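You operate a simulated robot arm through the tools that you are given. There is no shell and no other tool. Be economical: measure what you need, move in short steps, check, and stop when the job is done.

You are at the controls of a simulated robot arm. One attempt, no reset.

JOB
Let the air out at the teal cap, shut that valve and hang the EMPTY tag under its tube.
Fine: open cap and pin, wait till the tube lies sunk in, then shut pin and cap.

The check looks at the end state, three seconds after you hand in, the way a careful person would. Anything else that was tipped, shoved, dropped, spilled or broken makes it a failure. Lids that push on must go on centred and level and be pressed home; caps that screw on are set level and turned clockwise until they are tight.

ROBOT AND FRAMES
A 6-joint arm with a two-finger parallel gripper on a trunk, on a base that drives. Base frame: it is fixed to the floor where the robot stands at the start and does not move with it; the origin is under the middle of the robot, x ahead of it, y to its left, z up. Units: mm, degrees, N and s.
With the tool pointing down near the work surface it reaches from about 140 to 840 mm from the robot's upright axis, wherever it stands. Its first joint turns from -166.0 to 166.0 degrees. Places, roughly: black tag [-500, 1250, 750]; blue lever [100, 700, 1000]; chock under the teal cap [400, -200, 600]; chock under the white cap [-200, 800, 600]; green lever [400, 100, 1000]; grey tag [-750, 1500, 750]; orange tag [-500, 1250, 750]; teal cap [500, 0, 1000]; white cap [0, 800, 1000]; yellow cap [200, 400, 1000]. Payload 3.91 kg.
The TCP is the grasp point between the finger pads, 30 mm short of the fingertips. In the tool frame z runs along the fingers and y along their closing line. Largest opening 110 mm; finger width 20, thickness 10; the body of the gripper, 48 by 112 mm, starts 55 mm behind the TCP.
Orientation is told as [roll, pitch, yaw] about the base's x, y, z axes, in that order, counted from this pose: with the fingers straight down and closing along the base's y, the tool's x points along the base's -x, its y along +y and its z along -z.

CONTROLS
- The arm moves only by the tool drive_tool. Its argument "commands" is a list of rows, each a list of 7 numbers: the turn, a rotation vector about the tool's x, y, z in degrees, then the shift along the tool's x, y, z in mm, then the closure in counts, from 0 (fully open) to 255 (shut). In form: [[rx, ry, rz, tx, ty, tz, grip], ...]. A call has 1 to 20 rows; each row is the pose to reach, as a shift and turn from the pose commanded when the call began, along the tool's axes at that moment. A row lasts 0.2 s, in which the tool goes at most 50 mm and 8.6 degrees; a call with a longer step from one row to the next is refused whole, and so is a gripper value outside its range. A pose out of reach is approached as far as the arm can. The call stops where the force on the tool passes 90 N (or 10 N more than at its start, if that is more) or the arm is blocked; 0.2 s more then pass. The fingers move at their own pace (about 108 mm/s each) and stop on an object; they squeeze with about 41 N. The grip force told is the motor's: it shows also when the fingers shut on nothing. Time passes only in rows, and 0.2 s behind the last, so rows that repeat a pose let the fingers close. It gives the time, the measured TCP pose, the force on the tool (base axes), the opening and the grip force at its end, in the units of the frame above (readings bear some noise), with the torque about the TCP (base axes, N m) and any sound that the robot's microphone picked up, and new pictures: "show" is both (left out), scene, wrist or none.
- Cameras (640 x 400 px; columns grow to the right, rows downward): "scene" is now at [-121.8, 62.1, 1498.3]; the picture's right is [0.78, -0.63, 0.00], its down [-0.45, -0.56, -0.70] and it looks along [0.44, 0.54, -0.72] (base axes); focal length 214 px, centre (320, 200). "wrist" rides on the gripper at [77, 7, -114] in the tool frame; the picture's right is [-0.09, 1.00, 0.00], its down [-0.80, -0.07, -0.59] and it looks along [-0.59, -0.05, 0.80] (tool axes); focal length 270 px, centre (320, 200). There is no depth. A picture from a camera that has moved, and an enlarged one, comes with that camera's place and axes in the base frame and with its lens.
- slide_trunk(by): slides the trunk up (or, below 0, down) by that many mm; the arm and the scene camera ride with it, the base frame stays. It gives what a move gives, with no picture.
- steer(legs): drives the robot by 1 to 6 legs, each [ahead, left, turn to the left] in mm, mm and degrees, along the robot's own axes; the way and the turn of a leg run together, so that a leg with both is an arc; at most 1500 mm and 180 degrees a leg. The arm and the cameras ride along, it lands a little off, and it stops where it bumps. It gives what a move gives, and a new picture of the scene camera.
- pan_tilt(pan, tilt): turns the head with the scene camera to pan (to the left, within 86 degrees either way) and tilt (down, from -29 to 69), counted from straight ahead of the robot. It gives what a move gives, and a new picture of the scene camera.
- enlarge(camera, box): a new picture of the part [left, top, right, bottom] of that camera's present view, enlarged. It takes no simulated time.
- job_done(): hands the job in; it is judged then, once.

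Work in short steps. Places have to be worked out from the pictures, the camera data and where the tool is seen: move nearer, look again, correct. Check each grasp and each placing, and mend what went wrong. You have 120 turns and 260 pictures in all, those below and enlarged ones among them. Open the gripper and draw the arm clear of the work before you hand the job in, unless the task says otherwise; then end with one line.

The tools are called after ">>>" as name(argument=value, ...) on one line, values as JSON. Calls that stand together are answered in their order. drive_tool: Moves the arm, as the interface text tells. Its arguments: {"type":"object","properties":{"commands":{"type":"array","items":{"type":"array","items":{"type":"number"}}},"show":{"type":"string","enum":["both","scene","wrist","none"]}},"required":["commands"]} The other tools are called the same way: slide_trunk (by) slides the trunk up or down; steer (legs) drives the base; pan_tilt (pan, tilt) turns the head that bears the scene camera; enlarge (camera, box) takes an enlarged picture of a part of a camera's view; job_done () hands the job in.

At the start:

```text
time_s: 0.0
tcp_pos: [63.7, 419.2, 1284.3]
tool_rot: [0.1, 0.0, 0.0]
ft_force: [-0.3, -0.2, -0.3]
torque: [0.0, -0.01, 0.0]
width: 109.9
grasp_force: 0.1
trunk travel left (down, up): [-450.0, 90.0]
robot x, y, heading: [0.1, 2.8, -0.0]
head pan, tilt: [51.2, 45.9]
```

scene: 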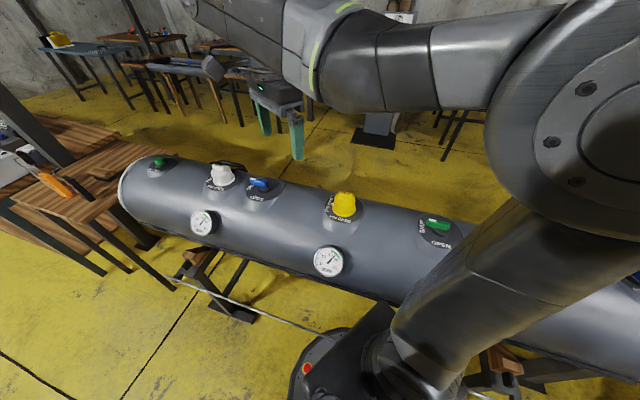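
wrist: 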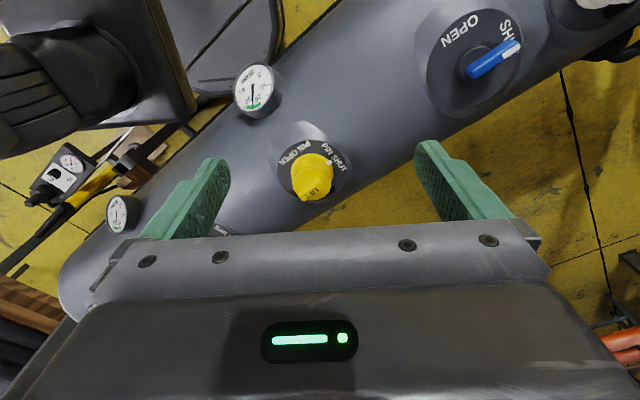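

The tube runs across in front of the robot, with the teal cap out of view to the right. I turn the head towards it.

>>> pan_tilt(pan=0, tilt=50)

>>> pan_tilt(pan=80, tilt=30)

```text
time_s: 1.2
tcp_pos: [64.4, 418.2, 1284.3]
tool_rot: [0.0, 0.0, -0.1]
ft_force: [0.3, 0.1, -0.2]
torque: [-0.04, 0.0, 0.01]
width: 110.4
grasp_force: 0.0
trunk travel left (down, up): [-450.0, 90.0]
robot x, y, heading: [1.1, 3.0, 0.2]
head pan, tilt: [0.0, 50.0]
camera scene: at [-95.3, -0.6, 1492.7], right [0.0, -1.0, 0.0], down [-0.77, 0.0, -0.64], along [0.64, 0.0, -0.77], focal length 214 px, centre (320, 200)
```

scene: 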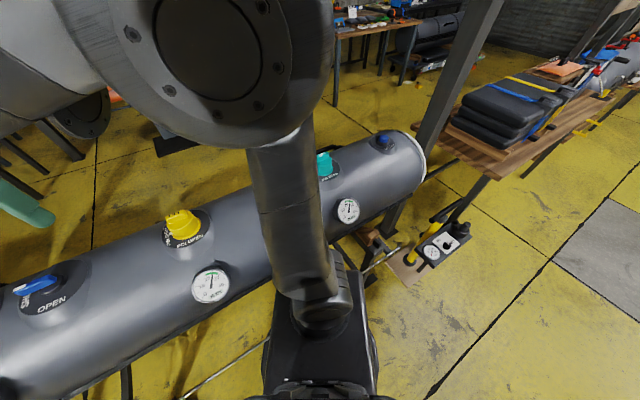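

```text
time_s: 2.7
tcp_pos: [65.7, 417.6, 1284.2]
tool_rot: [0.0, 0.0, 0.1]
ft_force: [0.6, -0.3, -0.9]
torque: [0.01, -0.01, 0.0]
width: 110.0
grasp_force: 0.1
trunk travel left (down, up): [-450.0, 90.0]
robot x, y, heading: [-0.5, 0.4, 0.1]
head pan, tilt: [80.0, 30.0]
camera scene: at [-156.6, 88.4, 1522.2], right [0.98, -0.17, 0.0], down [-0.09, -0.49, -0.87], along [0.15, 0.85, -0.5], focal length 214 px, centre (320, 200)
```

scene: 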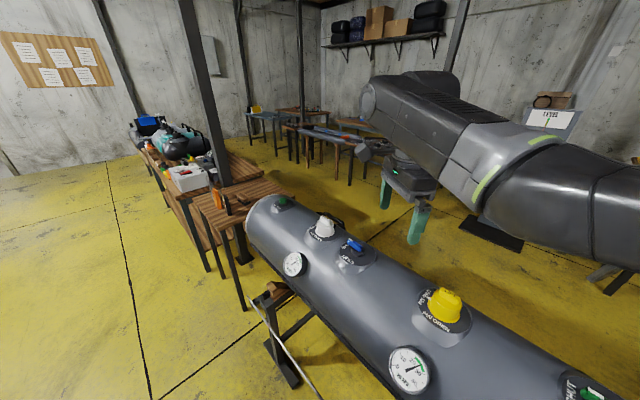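

I enlarge the valves and tag tables in the present view.

>>> enlarge(camera="scene", box=[130, 110, 310, 222])

>>> enlarge(camera="scene", box=[260, 190, 500, 340])

>>> enlarge(camera="scene", box=[0, 20, 130, 101])

>>> enlarge(camera="scene", box=[380, 280, 572, 400])

```text
3.56 times, centred on (220, 166) of scene
camera zoom: at [-156.6, 88.4, 1522.2], right [0.98, -0.17, 0.0], down [-0.09, -0.49, -0.87], along [0.15, 0.85, -0.5], focal length 763 px, centre (676, 321)
```

zoom: 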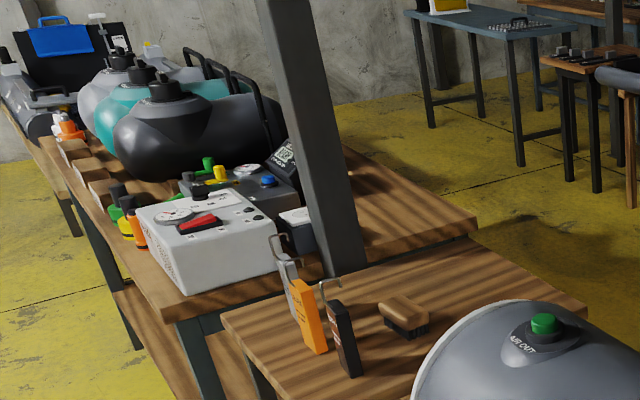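

```text
2.67 times, centred on (380, 265) of scene
camera zoom: at [-156.6, 88.4, 1522.2], right [0.98, -0.17, 0.0], down [-0.09, -0.49, -0.87], along [0.15, 0.85, -0.5], focal length 572 px, centre (160, 27)
```

zoom: 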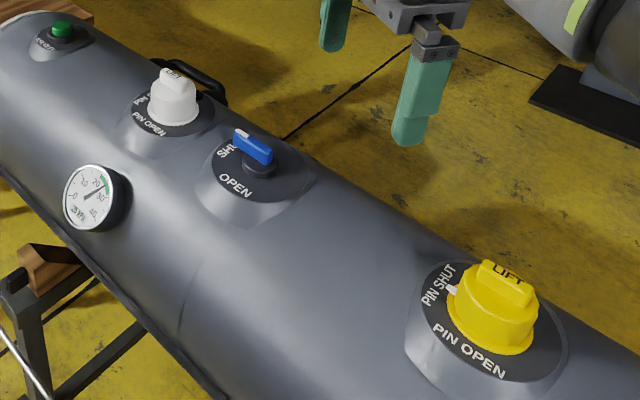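

```text
4.92 times, centred on (65, 60) of scene
camera zoom: at [-156.6, 88.4, 1522.2], right [0.98, -0.17, 0.0], down [-0.09, -0.49, -0.87], along [0.15, 0.85, -0.5], focal length 1056 px, centre (1575, 887)
```

zoom: 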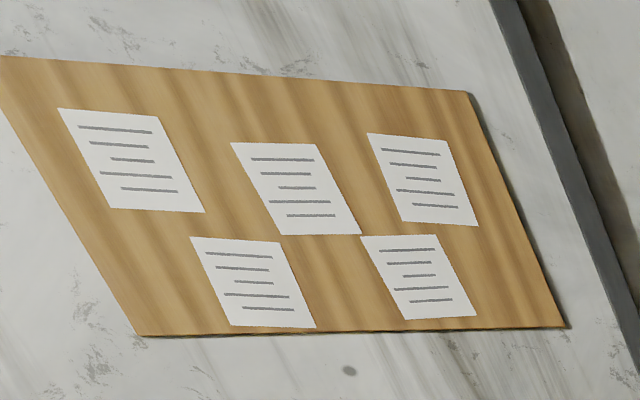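

```text
3.33 times, centred on (476, 340) of scene
camera zoom: at [-156.6, 88.4, 1522.2], right [0.98, -0.17, 0.0], down [-0.09, -0.49, -0.87], along [0.15, 0.85, -0.5], focal length 715 px, centre (-200, -267)
```

zoom: 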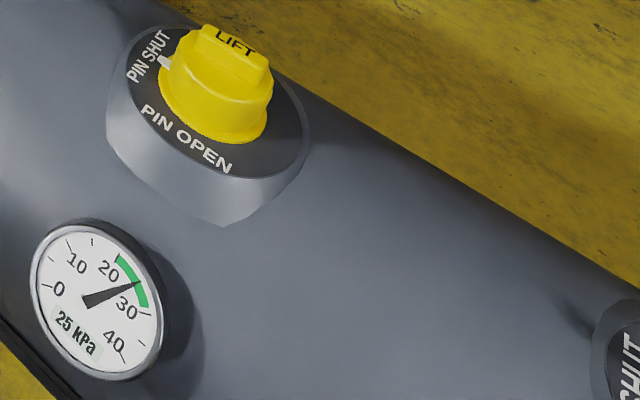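

Now bring the tool near the teal cap, high above it, so that the wrist camera can see it and the green lever.

>>> drive_tool(commands=[[0, 0, 0, -28, -32, 2, 0], [0, 0, 0, -56, -64, 4, 0], [0, 0, 0, -84, -96, 6, 0], [0, 0, 0, -112, -128, 8, 0], [0, 0, 0, -140, -160, 10, 0], [0, 0, 0, -168, -192, 12, 0], [0, 0, 0, -196, -224, 14, 0], [0, 0, 0, -224, -256, 16, 0], [0, 0, 0, -252, -288, 18, 0], [0, 0, 0, -280, -320, 20, 0], [0, 0, 0, -308, -352, 22, 0], [0, 0, 0, -336, -384, 24, 0]], show="wrist")

>>> pan_tilt(pan=20, tilt=45)

```text
time_s: 5.3
tcp_pos: [402.8, 33.6, 1259.9]
tool_rot: [0.0, 0.0, 0.0]
ft_force: [-0.2, 0.7, -0.2]
torque: [-0.03, 0.03, 0.0]
width: 110.0
grasp_force: 0.1
trunk travel left (down, up): [-450.0, 90.0]
robot x, y, heading: [0.6, 0.4, -0.2]
head pan, tilt: [80.0, 30.0]
camera wrist: at [326.6, 41.1, 1374.9], right [0.09, 1.0, 0.0], down [0.8, -0.07, 0.59], along [0.59, -0.05, -0.8], focal length 270 px, centre (320, 200)
```

wrist: 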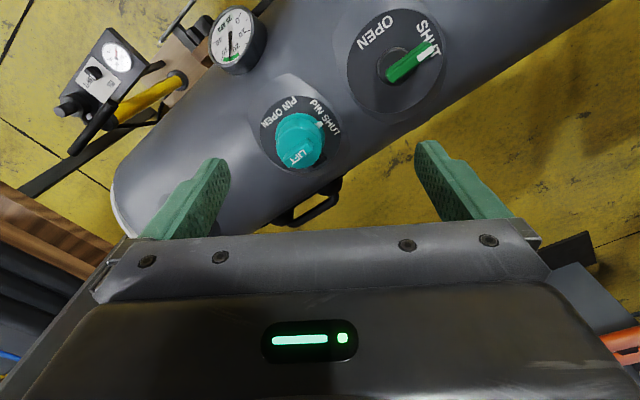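

```text
time_s: 6.6
tcp_pos: [402.5, 35.2, 1259.6]
tool_rot: [-0.1, 0.0, 0.1]
ft_force: [-0.5, 0.3, 0.5]
torque: [0.06, -0.04, 0.0]
width: 110.0
grasp_force: 0.0
trunk travel left (down, up): [-450.0, 90.0]
robot x, y, heading: [-4.7, 2.0, -0.1]
head pan, tilt: [20.0, 45.0]
camera scene: at [-95.9, 27.1, 1499.6], right [0.34, -0.94, 0.0], down [-0.66, -0.24, -0.71], along [0.66, 0.24, -0.71], focal length 214 px, centre (320, 200)
```

scene: 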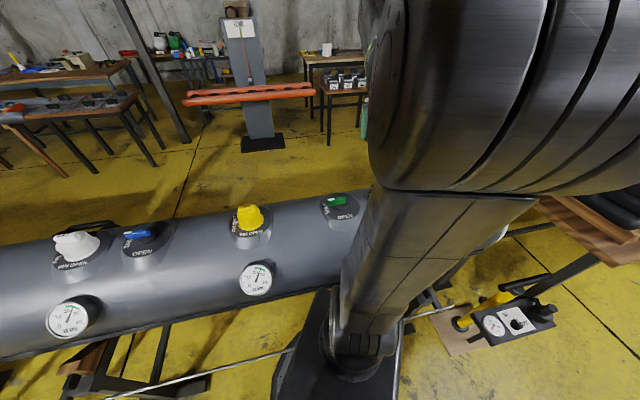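

Green lever's white end points to SHUT. I enlarge the teal valve, the lever and the gauge.

>>> enlarge(camera="wrist", box=[190, 0, 462, 170])

>>> enlarge(camera="scene", box=[40, 180, 380, 340])

```text
2.35 times, centred on (326, 85) of wrist
camera zoom: at [325.5, 42.0, 1375.2], right [0.09, 1.0, 0.0], down [0.8, -0.07, 0.59], along [0.59, -0.05, -0.8], focal length 636 px, centre (306, 471)
```

zoom: 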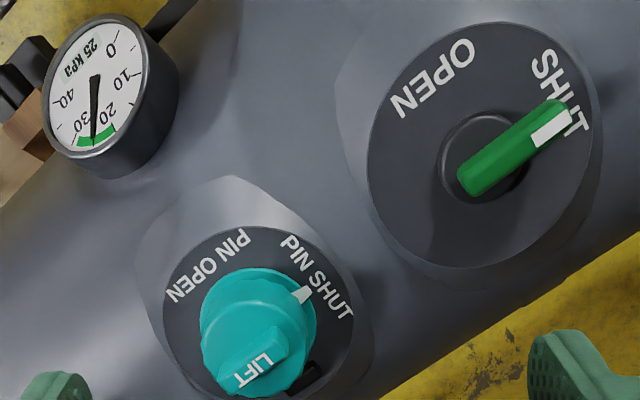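

```text
1.88 times, centred on (210, 260) of scene
camera zoom: at [-95.9, 27.1, 1499.6], right [0.34, -0.94, 0.0], down [-0.66, -0.24, -0.71], along [0.66, 0.24, -0.71], focal length 404 px, centre (527, 87)
```

zoom: 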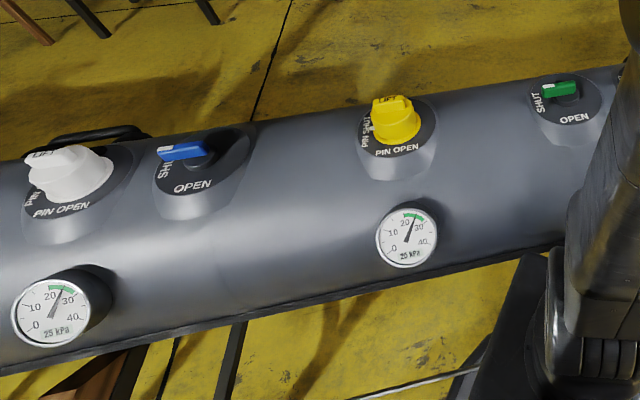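

The teal valve sits at about (490, 0, 990), pin at SHUT, gauge 25 kPa. I come down closer for a better look.

>>> drive_tool(commands=[[0, 0, 0, -15, -10, 40, 0], [0, 0, 0, -30, -20, 80, 0], [0, 0, 0, -45, -30, 120, 0], [0, 0, 0, -50, -35, 150, 0]], show="wrist")

>>> enlarge(camera="wrist", box=[200, 50, 440, 200])

```text
time_s: 7.6
tcp_pos: [451.7, -1.9, 1109.8]
tool_rot: [0.0, 0.1, 0.1]
ft_force: [0.2, -0.7, 0.7]
torque: [0.02, -0.02, -0.01]
width: 110.2
grasp_force: 0.1
trunk travel left (down, up): [-450.0, 90.0]
robot x, y, heading: [-0.4, -2.0, 0.1]
head pan, tilt: [20.0, 45.0]
camera wrist: at [376.0, 5.9, 1225.1], right [0.09, 1.0, 0.0], down [0.8, -0.07, 0.59], along [0.59, -0.05, -0.8], focal length 270 px, centre (320, 200)
```

wrist: 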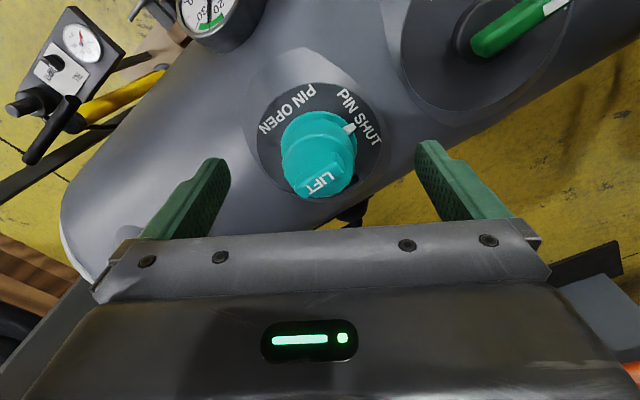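

```text
2.67 times, centred on (320, 125) of wrist
camera zoom: at [376.0, 5.9, 1225.1], right [0.09, 1.0, 0.0], down [0.8, -0.07, 0.59], along [0.59, -0.05, -0.8], focal length 721 px, centre (320, 400)
```

zoom: 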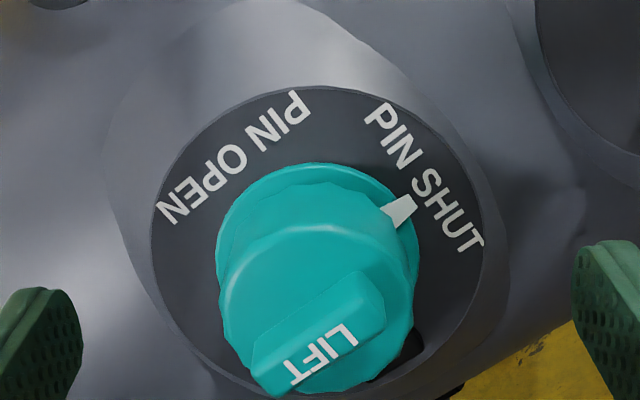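

The pin collar (white pointer at PIN SHUT) carries a cap with a LIFT tab, and something black at its far side. I look at it from the side.

>>> drive_tool(commands=[[0, -8, 0, 27, 0, 0, 0], [0, -16, 0, 54, 0, 5, 0], [0, -24, 0, 80, 0, 15, 0], [0, -30, 0, 100, 0, 25, 0]], show="wrist")

>>> enlarge(camera="wrist", box=[230, 80, 390, 180])

```text
time_s: 8.6
tcp_pos: [350.3, -0.8, 1077.3]
tool_rot: [-0.5, -28.9, 0.3]
ft_force: [0.1, 0.9, -0.2]
torque: [-0.01, 0.01, -0.01]
width: 110.1
grasp_force: 0.1
trunk travel left (down, up): [-450.0, 90.0]
robot x, y, heading: [1.1, -0.4, 0.1]
head pan, tilt: [20.0, 45.0]
camera wrist: at [229.2, 8.2, 1141.5], right [0.08, 1.0, 0.03], down [0.42, -0.06, 0.91], along [0.91, -0.06, -0.42], focal length 270 px, centre (320, 200)
```

wrist: 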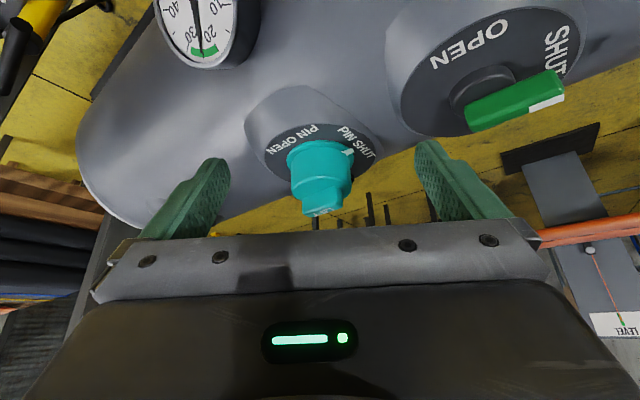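

```text
4.00 times, centred on (310, 130) of wrist
camera zoom: at [229.2, 8.2, 1141.5], right [0.08, 1.0, 0.03], down [0.42, -0.06, 0.91], along [0.91, -0.06, -0.42], focal length 1081 px, centre (360, 480)
```

zoom: 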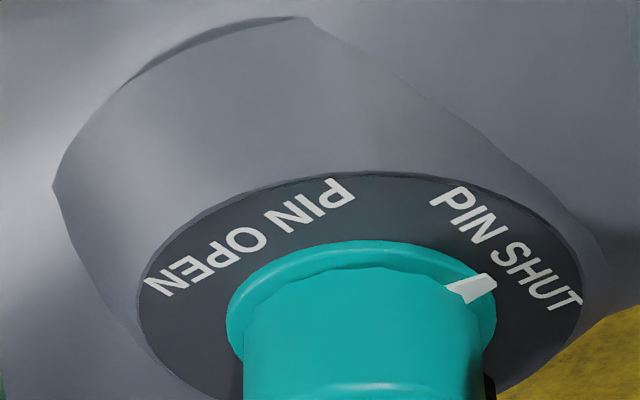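

>>> enlarge(camera="wrist", box=[250, 120, 390, 225])

```text
3.81 times, centred on (320, 172) of wrist
camera zoom: at [229.2, 8.2, 1141.5], right [0.08, 1.0, 0.03], down [0.42, -0.06, 0.91], along [0.91, -0.06, -0.42], focal length 1030 px, centre (320, 305)
```

zoom: 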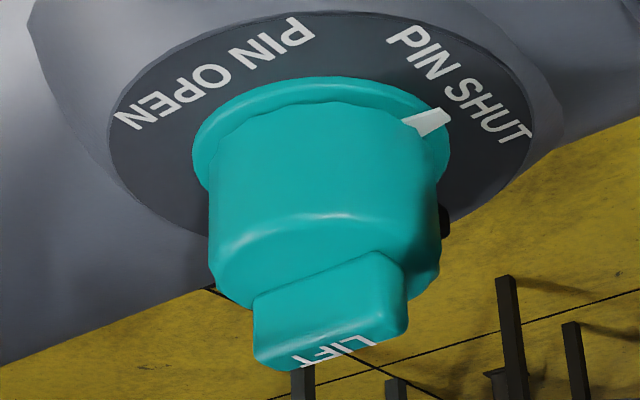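

A look at the like-built white and yellow caps from the other direction.

>>> enlarge(camera="scene", box=[45, 220, 125, 270])

>>> enlarge(camera="scene", box=[215, 195, 295, 245])

```text
8.00 times, centred on (85, 245) of scene
camera zoom: at [-94.6, 21.7, 1498.4], right [0.28, -0.96, 0.0], down [-0.69, -0.2, -0.7], along [0.67, 0.19, -0.72], focal length 1716 px, centre (2200, -160)
```

zoom: 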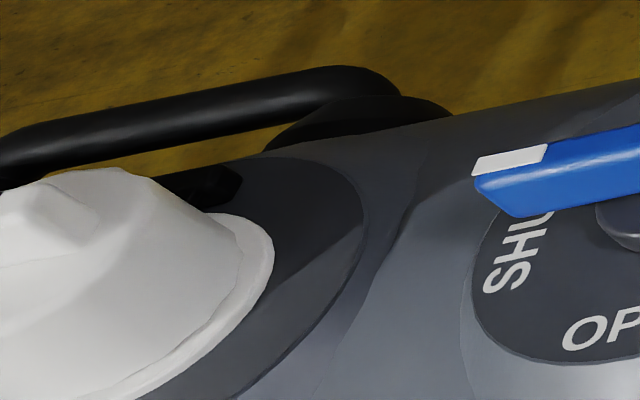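

```text
8.00 times, centred on (255, 220) of scene
camera zoom: at [-94.6, 21.7, 1498.4], right [0.28, -0.96, 0.0], down [-0.69, -0.2, -0.7], along [0.67, 0.19, -0.72], focal length 1716 px, centre (840, 40)
```

zoom: 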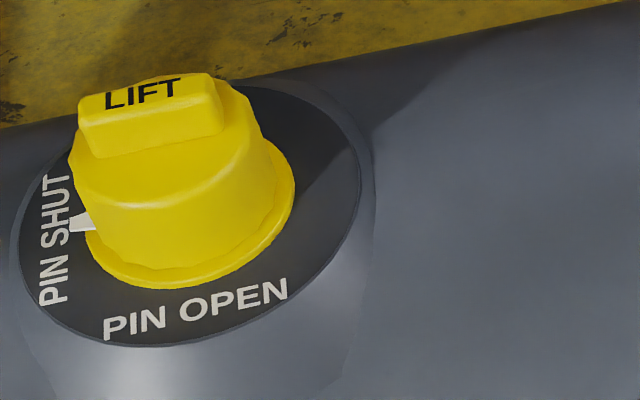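

The cap hinges on the far side of the tube, with the tab along the tube's axis. I level the tool again, and then turn it so that the fingers close across the tab.

>>> drive_tool(commands=[[0, 7, 0, -25, 0, -14, 0], [0, 14, 0, -50, 0, -14, 0], [0, 21, 0, -75, 0, -14, 0], [0, 28.9, 0, -99, 0, -14, 0]], show="none")

>>> drive_tool(commands=[[0, 0, 8, 0, 10, 0, 0], [0, 0, 16, 0, 20, 0, 0], [0, 0, 24, 0, 30, 0, 0], [0, 0, 32, 0, 40, 0, 0], [0, 0, 40, 0, 50, 0, 0], [0, 0, 48, 0, 60, 0, 0], [0, 0, 58, 0, 60, 0, 0]], show="wrist")

```text
time_s: 9.6
tcp_pos: [428.9, -2.3, 1146.3]
tool_rot: [0.0, -0.9, 0.0]
ft_force: [0.5, -0.4, -0.2]
torque: [0.0, -0.04, -0.01]
width: 110.2
grasp_force: 0.0
trunk travel left (down, up): [-450.0, 90.0]
robot x, y, heading: [-4.0, 1.2, -0.2]
head pan, tilt: [20.0, 45.0]
```

```text
refused: row 7 steps farther than a row can; nothing moved
```

>>> drive_tool(commands=[[0, 0, 8, 0, 10, 0, 0], [0, 0, 16, 0, 20, 0, 0], [0, 0, 24, 0, 30, 0, 0], [0, 0, 32, 0, 40, 0, 0], [0, 0, 40, 0, 50, 0, 0], [0, 0, 48, 0, 60, 0, 0], [0, 0, 53, 0, 60, 0, 0], [0, 0, 58, 0, 60, 0, 0]], show="wrist")

```text
time_s: 11.4
tcp_pos: [431.1, 58.2, 1147.7]
tool_rot: [0.8, -0.6, -58.1]
ft_force: [0.0, 0.1, 0.0]
torque: [0.01, -0.03, -0.01]
width: 110.1
grasp_force: 0.1
trunk travel left (down, up): [-450.0, 90.0]
robot x, y, heading: [-1.7, -1.8, -0.0]
head pan, tilt: [20.0, 45.0]
camera wrist: at [394.5, 128.3, 1261.8], right [0.89, 0.45, 0.02], down [0.35, -0.72, 0.6], along [0.28, -0.53, -0.8], focal length 270 px, centre (320, 200)
```

wrist: 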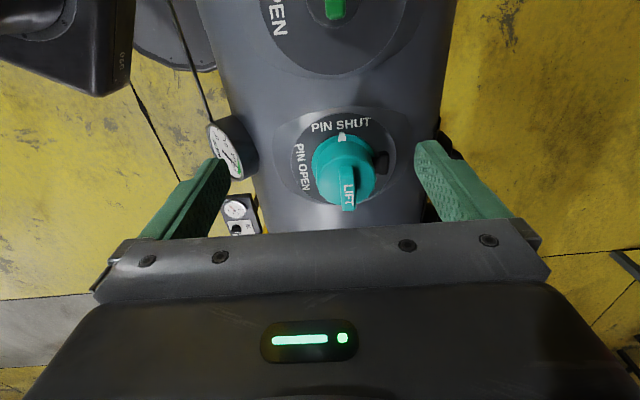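

Tool is aligned with the tube. Zoom in on the valve.

>>> enlarge(camera="wrist", box=[264, 90, 424, 220])

```text
3.08 times, centred on (344, 155) of wrist
camera zoom: at [394.5, 128.3, 1261.8], right [0.89, 0.45, 0.02], down [0.35, -0.72, 0.6], along [0.28, -0.53, -0.8], focal length 832 px, centre (246, 338)
```

zoom: 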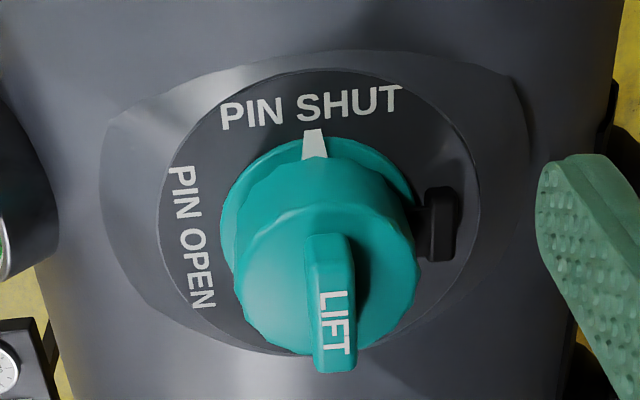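

Triangulating, the tab's top centre is near (499, -5, 1025), hinge about 45 mm to the far side. I move above it with fingers partly closed and check.

>>> drive_tool(commands=[[0, 0, 0, -30, 8, 20, 100], [0, 0, 0, -60, 16, 40, 130], [0, 0, 0, -89, 25, 65, 130], [0, 0, 0, -89, 25, 65, 130]], show="wrist")

>>> enlarge(camera="wrist", box=[240, 100, 400, 220])

```text
time_s: 12.4
tcp_pos: [501.3, -4.3, 1084.1]
tool_rot: [1.1, -0.5, -58.0]
ft_force: [1.4, 0.0, -0.8]
torque: [-0.01, 0.03, 0.0]
width: 53.8
grasp_force: 0.0
trunk travel left (down, up): [-450.0, 90.0]
robot x, y, heading: [-3.7, 1.6, -0.1]
head pan, tilt: [20.0, 45.0]
camera wrist: at [465.0, 65.6, 1198.3], right [0.89, 0.45, 0.02], down [0.35, -0.72, 0.6], along [0.29, -0.53, -0.8], focal length 270 px, centre (320, 200)
```

wrist: 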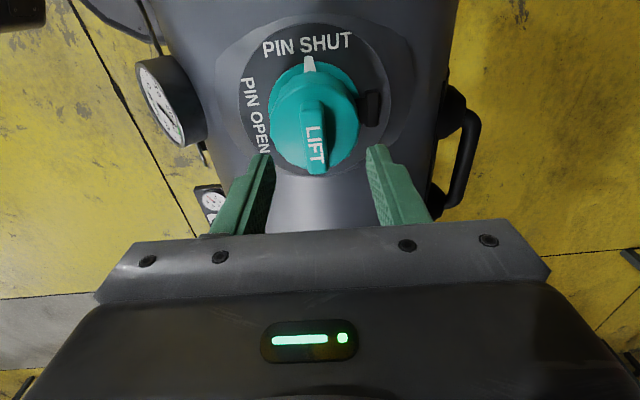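

```text
3.33 times, centred on (320, 160) of wrist
camera zoom: at [465.0, 65.6, 1198.3], right [0.89, 0.45, 0.02], down [0.35, -0.72, 0.6], along [0.29, -0.53, -0.8], focal length 901 px, centre (320, 333)
```

zoom: 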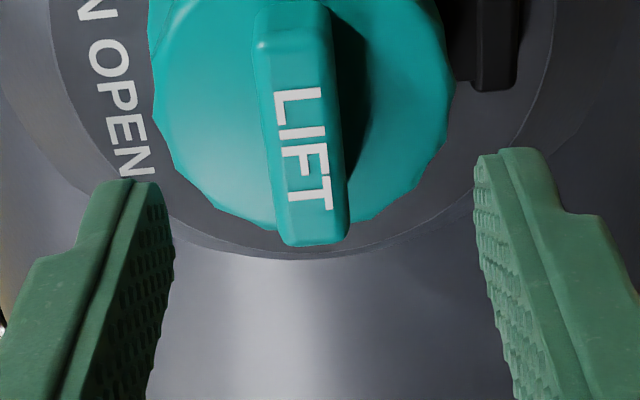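

The tab lies just beneath. I lower so the fingertips straddle it, and look.

>>> drive_tool(commands=[[0, 0, 0, 2, -1, 18, 130], [0, 0, 0, 3, -1, 34, 130], [0, 0, 0, 3, -1, 34, 130]], show="wrist")

>>> enlarge(camera="wrist", box=[240, 100, 400, 220])

```text
time_s: 13.2
tcp_pos: [499.0, -1.1, 1050.2]
tool_rot: [0.8, -0.6, -58.0]
ft_force: [0.0, 0.1, 1.0]
torque: [0.01, 0.02, -0.03]
width: 53.8
grasp_force: 0.1
trunk travel left (down, up): [-450.0, 90.0]
robot x, y, heading: [-1.0, 2.2, -0.1]
head pan, tilt: [20.0, 45.0]
camera wrist: at [462.5, 68.0, 1164.4], right [0.89, 0.45, 0.02], down [0.35, -0.72, 0.6], along [0.28, -0.53, -0.8], focal length 270 px, centre (320, 200)
```

wrist: 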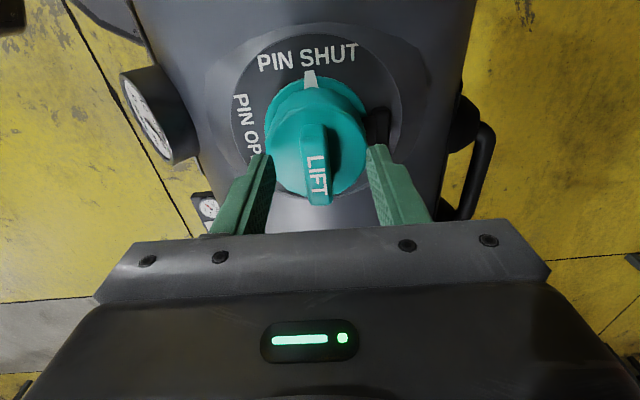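

```text
3.33 times, centred on (320, 160) of wrist
camera zoom: at [462.5, 68.0, 1164.4], right [0.89, 0.45, 0.02], down [0.35, -0.72, 0.6], along [0.28, -0.53, -0.8], focal length 901 px, centre (320, 333)
```

zoom: 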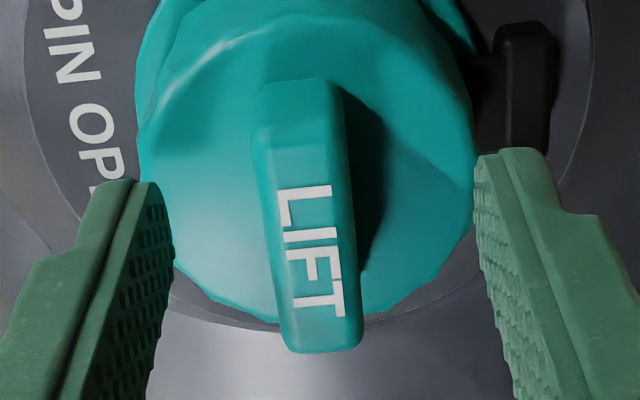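

Fingertips straddle the tab. A little lower, then close on it.

>>> drive_tool(commands=[[0, 0, 0, -3, -1, 6, 150], [0, 0, 0, -3, -1, 6, 220], [0, 0, 0, -3, -1, 6, 240], [0, 0, 0, -3, -1, 6, 240], [0, 0, 0, -3, -1, 6, 240]], show="wrist")

>>> enlarge(camera="wrist", box=[240, 100, 400, 220])

```text
time_s: 14.4
tcp_pos: [499.3, -5.3, 1044.6]
tool_rot: [0.7, -0.5, -58.0]
ft_force: [-6.9, -5.1, -6.5]
torque: [-0.82, 0.42, 0.85]
width: 15.7
grasp_force: 44.9
trunk travel left (down, up): [-450.0, 90.0]
robot x, y, heading: [-3.4, -2.7, -0.1]
head pan, tilt: [20.0, 45.0]
camera wrist: at [462.8, 64.4, 1158.0], right [0.89, 0.45, 0.02], down [0.35, -0.72, 0.6], along [0.28, -0.53, -0.8], focal length 270 px, centre (320, 200)
```

wrist: 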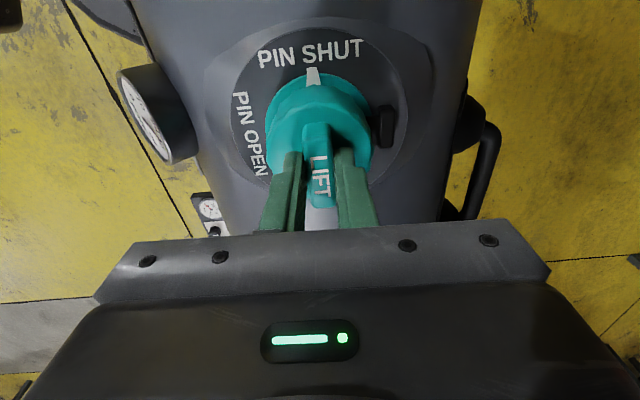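

```text
3.33 times, centred on (320, 160) of wrist
camera zoom: at [462.8, 64.4, 1158.0], right [0.89, 0.45, 0.02], down [0.35, -0.72, 0.6], along [0.28, -0.53, -0.8], focal length 901 px, centre (320, 333)
```

zoom: 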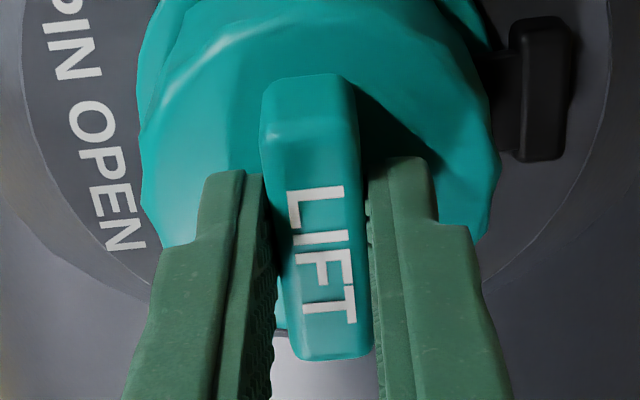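

Firm on the tab (15.7 mm). Now swing it about the hinge on the far side, a first 12 degrees.

>>> drive_tool(commands=[[4, 0, 0, 0, 4.4, -2.9, 240], [8, 0, 0, 0, 9.1, -5.5, 240], [12, 0, 0, 0, 13.8, -7.8, 240]], show="wrist")

```text
time_s: 15.2
tcp_pos: [510.6, 3.0, 1051.1]
tool_rot: [-11.0, -0.5, -58.0]
ft_force: [-2.0, 0.5, -6.0]
torque: [-0.58, 0.03, 1.01]
width: 15.8
grasp_force: 45.0
trunk travel left (down, up): [-450.0, 90.0]
robot x, y, heading: [0.4, -2.6, -0.0]
head pan, tilt: [20.0, 45.0]
camera wrist: at [495.5, 85.0, 1162.8], right [0.88, 0.44, -0.19], down [0.46, -0.65, 0.6], along [0.14, -0.62, -0.77], focal length 270 px, centre (320, 200)
```

wrist: 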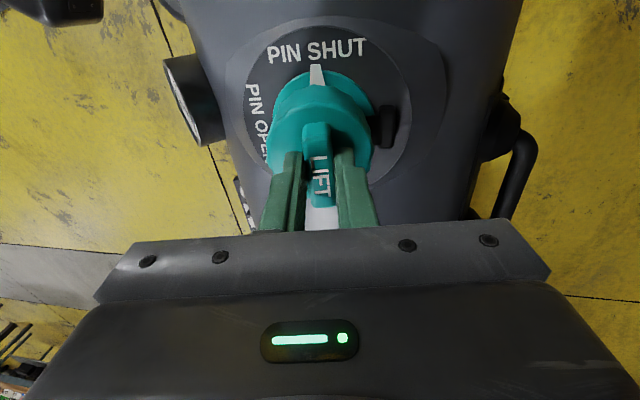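

It swings freely with little force. I go on about the same hinge.

>>> drive_tool(commands=[[8, 0, 0, 0, 9.1, -5.5, 240], [16, 0, 0, 0, 18.8, -9.7, 240], [24, 0, 0, 0, 29, -12.5, 240], [32, 0, 0, 0, 39.5, -13.9, 240], [40, 0, 0, 0, 50.2, -13.8, 240]], show="wrist")

```text
time_s: 16.5
tcp_pos: [545.8, 25.2, 1054.3]
tool_rot: [-49.2, -1.3, -57.7]
ft_force: [9.0, 8.9, 25.6]
torque: [1.58, 0.16, 0.07]
width: 18.7
grasp_force: 45.4
out of reach, approached as far as the arm can: row 5
trunk travel left (down, up): [-450.0, 90.0]
robot x, y, heading: [-2.1, -0.4, 0.1]
head pan, tilt: [20.0, 45.0]
stopped in row 5: the force on the tool passed its limit (the readings are from after the stop); the commanded pose is now the measured one
camera wrist: at [581.7, 141.4, 1122.2], right [0.61, 0.26, -0.75], down [0.76, -0.45, 0.46], along [-0.22, -0.85, -0.47], focal length 270 px, centre (320, 200)
```

wrist: 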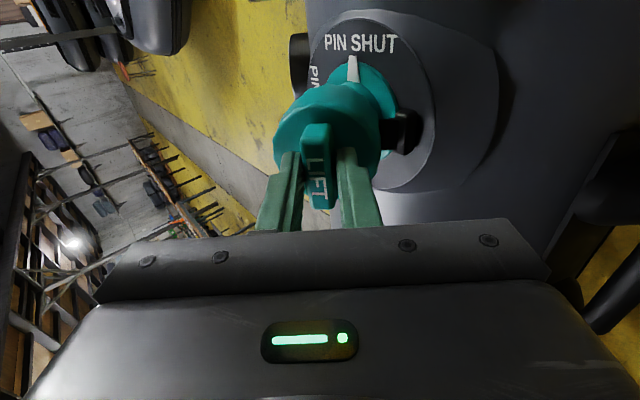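

Cap is about 45–50° open and the arm is near its limit. I open the fingers slightly so the near finger still backs the tab.

>>> drive_tool(commands=[[0, 0, 0, 0, 0, 0, 180], [0, 0, 0, 0, 0, 0, 170]], show="wrist")

```text
time_s: 17.1
tcp_pos: [543.0, 23.1, 1054.5]
tool_rot: [-49.3, -1.5, -57.7]
ft_force: [-3.0, 1.4, 38.4]
torque: [-0.01, 0.45, -0.03]
width: 21.2
grasp_force: 0.0
trunk travel left (down, up): [-450.0, 90.0]
robot x, y, heading: [4.7, 1.5, -0.2]
head pan, tilt: [20.0, 45.0]
camera wrist: at [579.3, 139.5, 1122.2], right [0.61, 0.26, -0.75], down [0.76, -0.45, 0.46], along [-0.22, -0.85, -0.47], focal length 270 px, centre (320, 200)
```

wrist: 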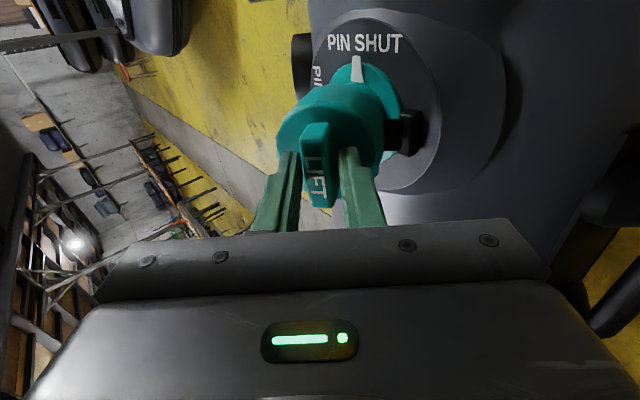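

The far fingertip seems pressed on something (38 N up). I draw back a bit along the tool axis while opening.

>>> drive_tool(commands=[[0, 0, 0, 0, 2, -5, 165], [0, 0, 0, 0, 4, -8, 155]], show="wrist")

>>> enlarge(camera="wrist", box=[230, 60, 430, 220])

```text
time_s: 17.7
tcp_pos: [541.2, 22.9, 1055.2]
tool_rot: [-49.3, -1.4, -57.8]
ft_force: [-2.2, -1.8, 48.0]
torque: [-0.15, 0.48, -0.05]
width: 24.1
grasp_force: 0.0
out of reach, approached as far as the arm can: row 1, 2
trunk travel left (down, up): [-450.0, 90.0]
robot x, y, heading: [2.6, 1.9, 0.0]
head pan, tilt: [20.0, 45.0]
camera wrist: at [578.9, 139.1, 1122.5], right [0.61, 0.26, -0.75], down [0.76, -0.45, 0.46], along [-0.22, -0.85, -0.47], focal length 270 px, centre (320, 200)
```

wrist: 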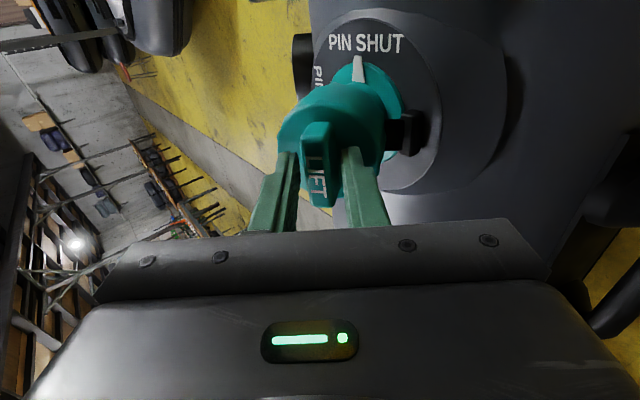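

```text
2.50 times, centred on (330, 140) of wrist
camera zoom: at [578.9, 139.1, 1122.5], right [0.61, 0.26, -0.75], down [0.76, -0.45, 0.46], along [-0.22, -0.85, -0.47], focal length 676 px, centre (295, 350)
```

zoom: 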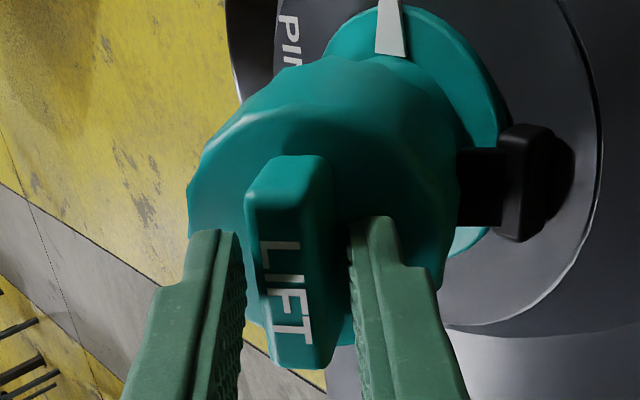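

The arm is at its reach limit here. I back off upward and turn the tool back upright while opening, with the near finger staying behind the tab.

>>> drive_tool(commands=[[0, 0, 0, 0, -8.5, 4, 140], [-6, 0, 0, 0, -8.5, 4, 130]], show="wrist")

>>> enlarge(camera="wrist", box=[230, 60, 430, 220])

```text
time_s: 18.3
tcp_pos: [535.3, 18.8, 1059.1]
tool_rot: [-43.3, -1.4, -57.8]
ft_force: [-1.8, -4.1, 49.5]
torque: [-0.05, 0.11, 0.01]
width: 35.8
grasp_force: 0.1
trunk travel left (down, up): [-450.0, 90.0]
robot x, y, heading: [-1.8, 1.7, 0.1]
head pan, tilt: [20.0, 45.0]
camera wrist: at [565.0, 130.8, 1135.8], right [0.67, 0.3, -0.68], down [0.72, -0.48, 0.5], along [-0.18, -0.83, -0.53], focal length 270 px, centre (320, 200)
```

wrist: 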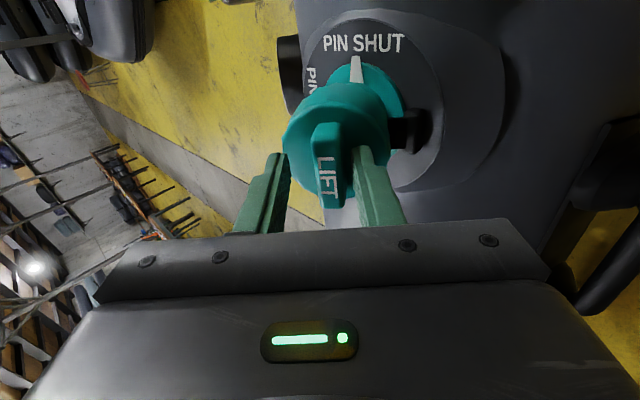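

```text
2.50 times, centred on (330, 140) of wrist
camera zoom: at [565.0, 130.8, 1135.8], right [0.67, 0.3, -0.68], down [0.72, -0.48, 0.5], along [-0.18, -0.83, -0.53], focal length 676 px, centre (295, 350)
```

zoom: 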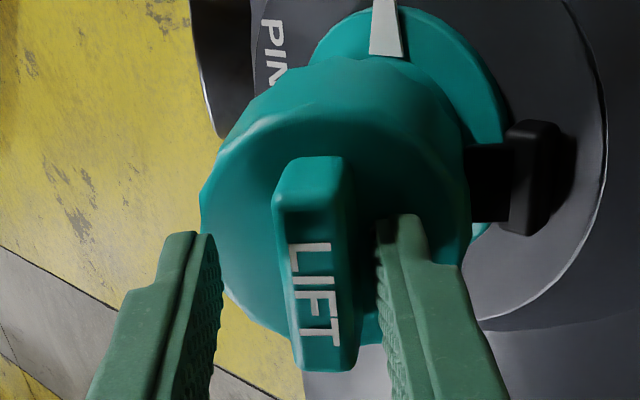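

The near finger is clear yet the cap stays up; only the far finger touches. I withdraw straight up.

>>> drive_tool(commands=[[0, 0, 0, 0, -6.8, -7.3, 110], [-6, 0, 0, 0, -13.6, -14.6, 100], [-12, 0, 0, 0, -27, -29, 100]], show="wrist")

```text
time_s: 19.1
tcp_pos: [537.7, 19.7, 1094.6]
tool_rot: [-31.2, -1.3, -57.7]
ft_force: [-0.6, 0.6, -0.1]
torque: [0.0, 0.01, -0.01]
width: 66.9
grasp_force: 0.0
trunk travel left (down, up): [-450.0, 90.0]
robot x, y, heading: [-1.5, 1.7, -0.1]
head pan, tilt: [20.0, 45.0]
camera wrist: at [551.5, 122.5, 1187.5], right [0.77, 0.37, -0.51], down [0.63, -0.53, 0.56], along [-0.07, -0.76, -0.65], focal length 270 px, centre (320, 200)
```

wrist: 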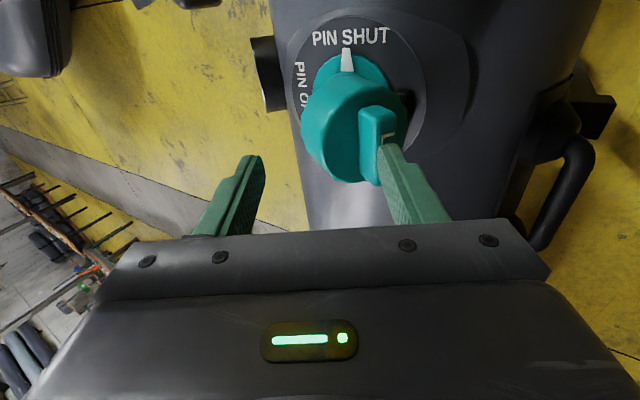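

Free of force now. I withdraw further and look at the cap's angle.

>>> drive_tool(commands=[[-8, 0, 0, 0, -10, -25, 100], [-16, 0, 0, 0, -20, -50, 200], [-24, 0, 0, 0, -40, -70, 255], [-31, 0, 0, 0, -55, -80, 255], [-31, 0, 0, 0, -55, -80, 255]], show="wrist")

>>> enlarge(camera="wrist", box=[230, 60, 430, 220])

```text
time_s: 20.3
tcp_pos: [532.3, 18.0, 1191.2]
tool_rot: [-0.3, -1.3, -57.7]
ft_force: [0.1, -0.2, -0.4]
torque: [-0.03, 0.02, 0.03]
width: 0.0
grasp_force: 38.3
trunk travel left (down, up): [-450.0, 90.0]
robot x, y, heading: [0.3, -1.6, -0.1]
head pan, tilt: [20.0, 45.0]
camera wrist: at [497.9, 91.0, 1305.1], right [0.89, 0.46, 0.0], down [0.36, -0.7, 0.61], along [0.28, -0.55, -0.79], focal length 270 px, centre (320, 200)
```

wrist: 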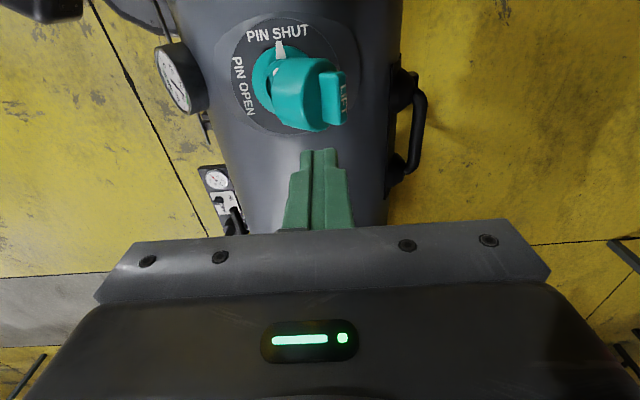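

```text
2.50 times, centred on (330, 140) of wrist
camera zoom: at [497.9, 91.0, 1305.1], right [0.89, 0.46, 0.0], down [0.36, -0.7, 0.61], along [0.28, -0.55, -0.79], focal length 676 px, centre (295, 350)
```

zoom: 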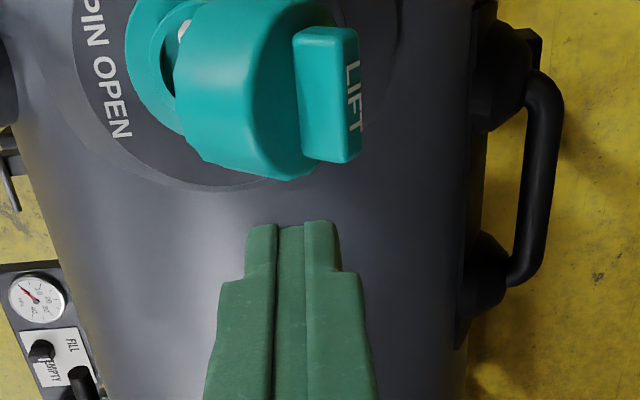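

The cap rests about 55–60° open, underside facing me. With closed fingers I go to its near side and push it further over.

>>> drive_tool(commands=[[0, 0, 0, 0, -45, 0, 255], [0, 0, 0, 0, -80, 15, 255], [0, 0, 0, 0, -80, 60, 255], [0, 0, 0, 0, -80, 100, 255], [0, 0, 0, 0, -80, 125, 255]], show="wrist")

```text
time_s: 21.5
tcp_pos: [466.2, -29.5, 1065.7]
tool_rot: [-0.3, -1.4, -57.7]
ft_force: [0.3, 0.6, 0.0]
torque: [-0.02, 0.0, 0.02]
width: 0.1
grasp_force: 36.9
trunk travel left (down, up): [-450.0, 90.0]
robot x, y, heading: [-1.9, 0.0, -0.1]
head pan, tilt: [20.0, 45.0]
camera wrist: at [431.0, 44.1, 1179.1], right [0.89, 0.46, 0.0], down [0.36, -0.7, 0.61], along [0.28, -0.55, -0.79], focal length 270 px, centre (320, 200)
```

wrist: 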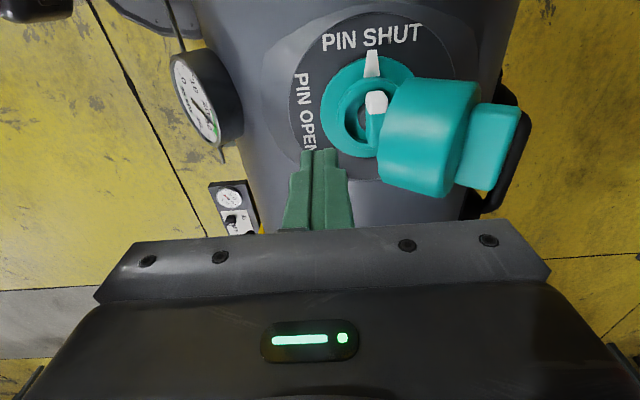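

Now push toward the far side.

>>> drive_tool(commands=[[0, 0, 0, 0, 15, 0, 255], [0, 0, 0, 0, 30, -3, 255], [0, 0, 0, 0, 45, -6, 255], [0, 0, 0, 0, 60, -6, 255], [0, 0, 0, 0, 75, -4, 255], [0, 0, 0, 0, 90, 0, 255], [0, 0, 0, 0, 100, 4, 255]], show="wrist")

```text
time_s: 22.6
tcp_pos: [524.3, 10.1, 1083.2]
tool_rot: [1.1, -2.5, -57.5]
ft_force: [-9.6, 6.5, 52.5]
torque: [0.67, 0.0, 0.15]
width: 0.0
grasp_force: 37.8
trunk travel left (down, up): [-450.0, 90.0]
robot x, y, heading: [1.7, 0.4, -0.2]
head pan, tilt: [20.0, 45.0]
stopped in row 5: the force on the tool passed its limit (the readings are from after the stop); the commanded pose is now the measured one
camera wrist: at [484.9, 83.2, 1195.8], right [0.89, 0.46, 0.02], down [0.35, -0.7, 0.63], along [0.31, -0.55, -0.78], focal length 270 px, centre (320, 200)
```

wrist: 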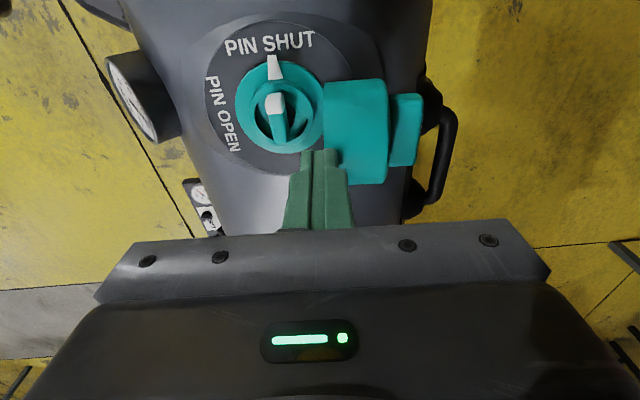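

The cap is about upright-to-over now and the finger slides on its rim. I lift off and look.

>>> drive_tool(commands=[[0, 0, 0, 0, -10, -15, 255], [0, 0, 0, 0, -20, -50, 255], [0, 0, 0, 0, -20, -60, 255]], show="wrist")

>>> enlarge(camera="wrist", box=[220, 20, 420, 150])

```text
time_s: 23.4
tcp_pos: [507.5, -0.3, 1136.1]
tool_rot: [0.4, -1.9, -57.7]
ft_force: [0.4, -0.3, -0.2]
torque: [-0.03, -0.01, -0.01]
width: 0.1
grasp_force: 37.6
trunk travel left (down, up): [-450.0, 90.0]
robot x, y, heading: [-1.5, 2.5, -0.1]
head pan, tilt: [20.0, 45.0]
camera wrist: at [470.0, 72.0, 1248.5], right [0.89, 0.46, 0.01], down [0.35, -0.7, 0.62], along [0.29, -0.55, -0.78], focal length 270 px, centre (320, 200)
```

wrist: 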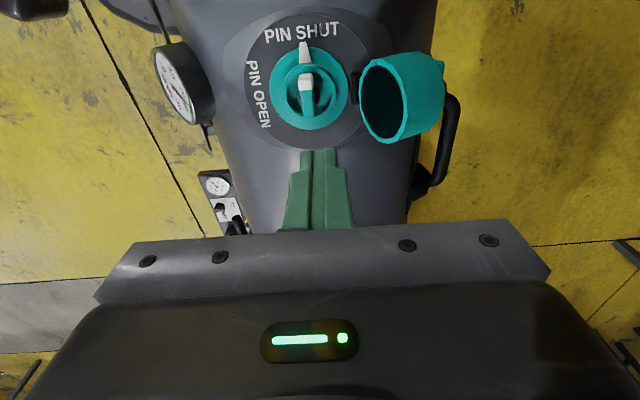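

```text
3.08 times, centred on (320, 85) of wrist
camera zoom: at [470.0, 72.0, 1248.5], right [0.89, 0.46, 0.01], down [0.35, -0.7, 0.62], along [0.29, -0.55, -0.78], focal length 832 px, centre (320, 554)
```

zoom: 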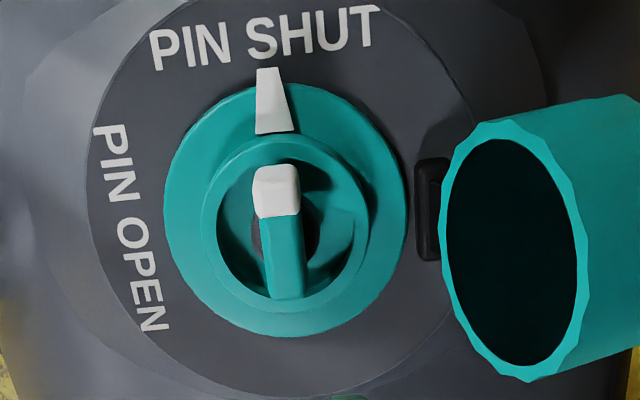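

The cap has flipped fully over. Inside is a bar with a white end at SHUT; I look from lower to judge its height above the cup rim.

>>> drive_tool(commands=[[0, -8, 0, 35, -3, 5, 255], [0, -16, 0, 70, -6, 15, 255], [0, -24, 0, 95, -8, 30, 255], [0, -30, 0, 110, -8, 45, 255]], show="wrist")

>>> enlarge(camera="wrist", box=[240, 80, 400, 200])

```text
time_s: 24.4
tcp_pos: [443.8, 88.8, 1087.0]
tool_rot: [0.6, -32.0, -58.0]
ft_force: [0.2, 0.8, -0.1]
torque: [-0.03, 0.01, -0.01]
width: 0.1
grasp_force: 37.2
trunk travel left (down, up): [-450.0, 90.0]
robot x, y, heading: [1.6, 0.2, -0.0]
head pan, tilt: [20.0, 45.0]
camera wrist: at [382.1, 199.1, 1144.0], right [0.88, 0.47, 0.06], down [0.13, -0.35, 0.93], along [0.46, -0.81, -0.37], focal length 270 px, centre (320, 200)
```

wrist: 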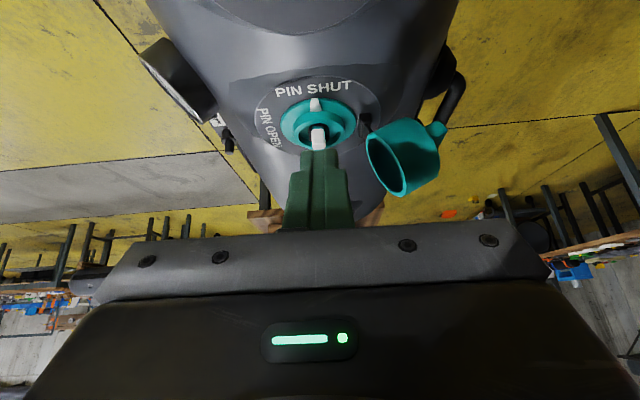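

```text
3.33 times, centred on (320, 140) of wrist
camera zoom: at [382.1, 199.1, 1144.0], right [0.88, 0.47, 0.06], down [0.13, -0.35, 0.93], along [0.46, -0.81, -0.37], focal length 901 px, centre (320, 400)
```

zoom: 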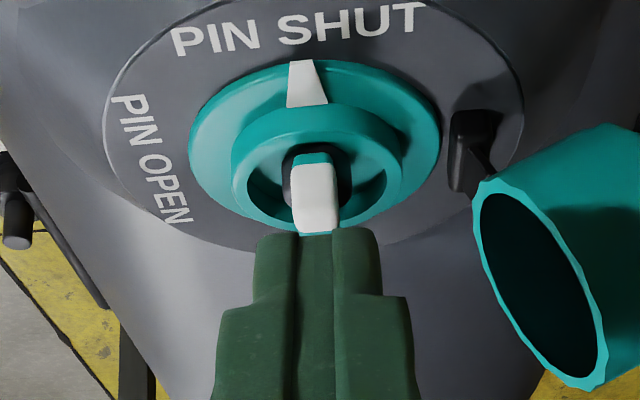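

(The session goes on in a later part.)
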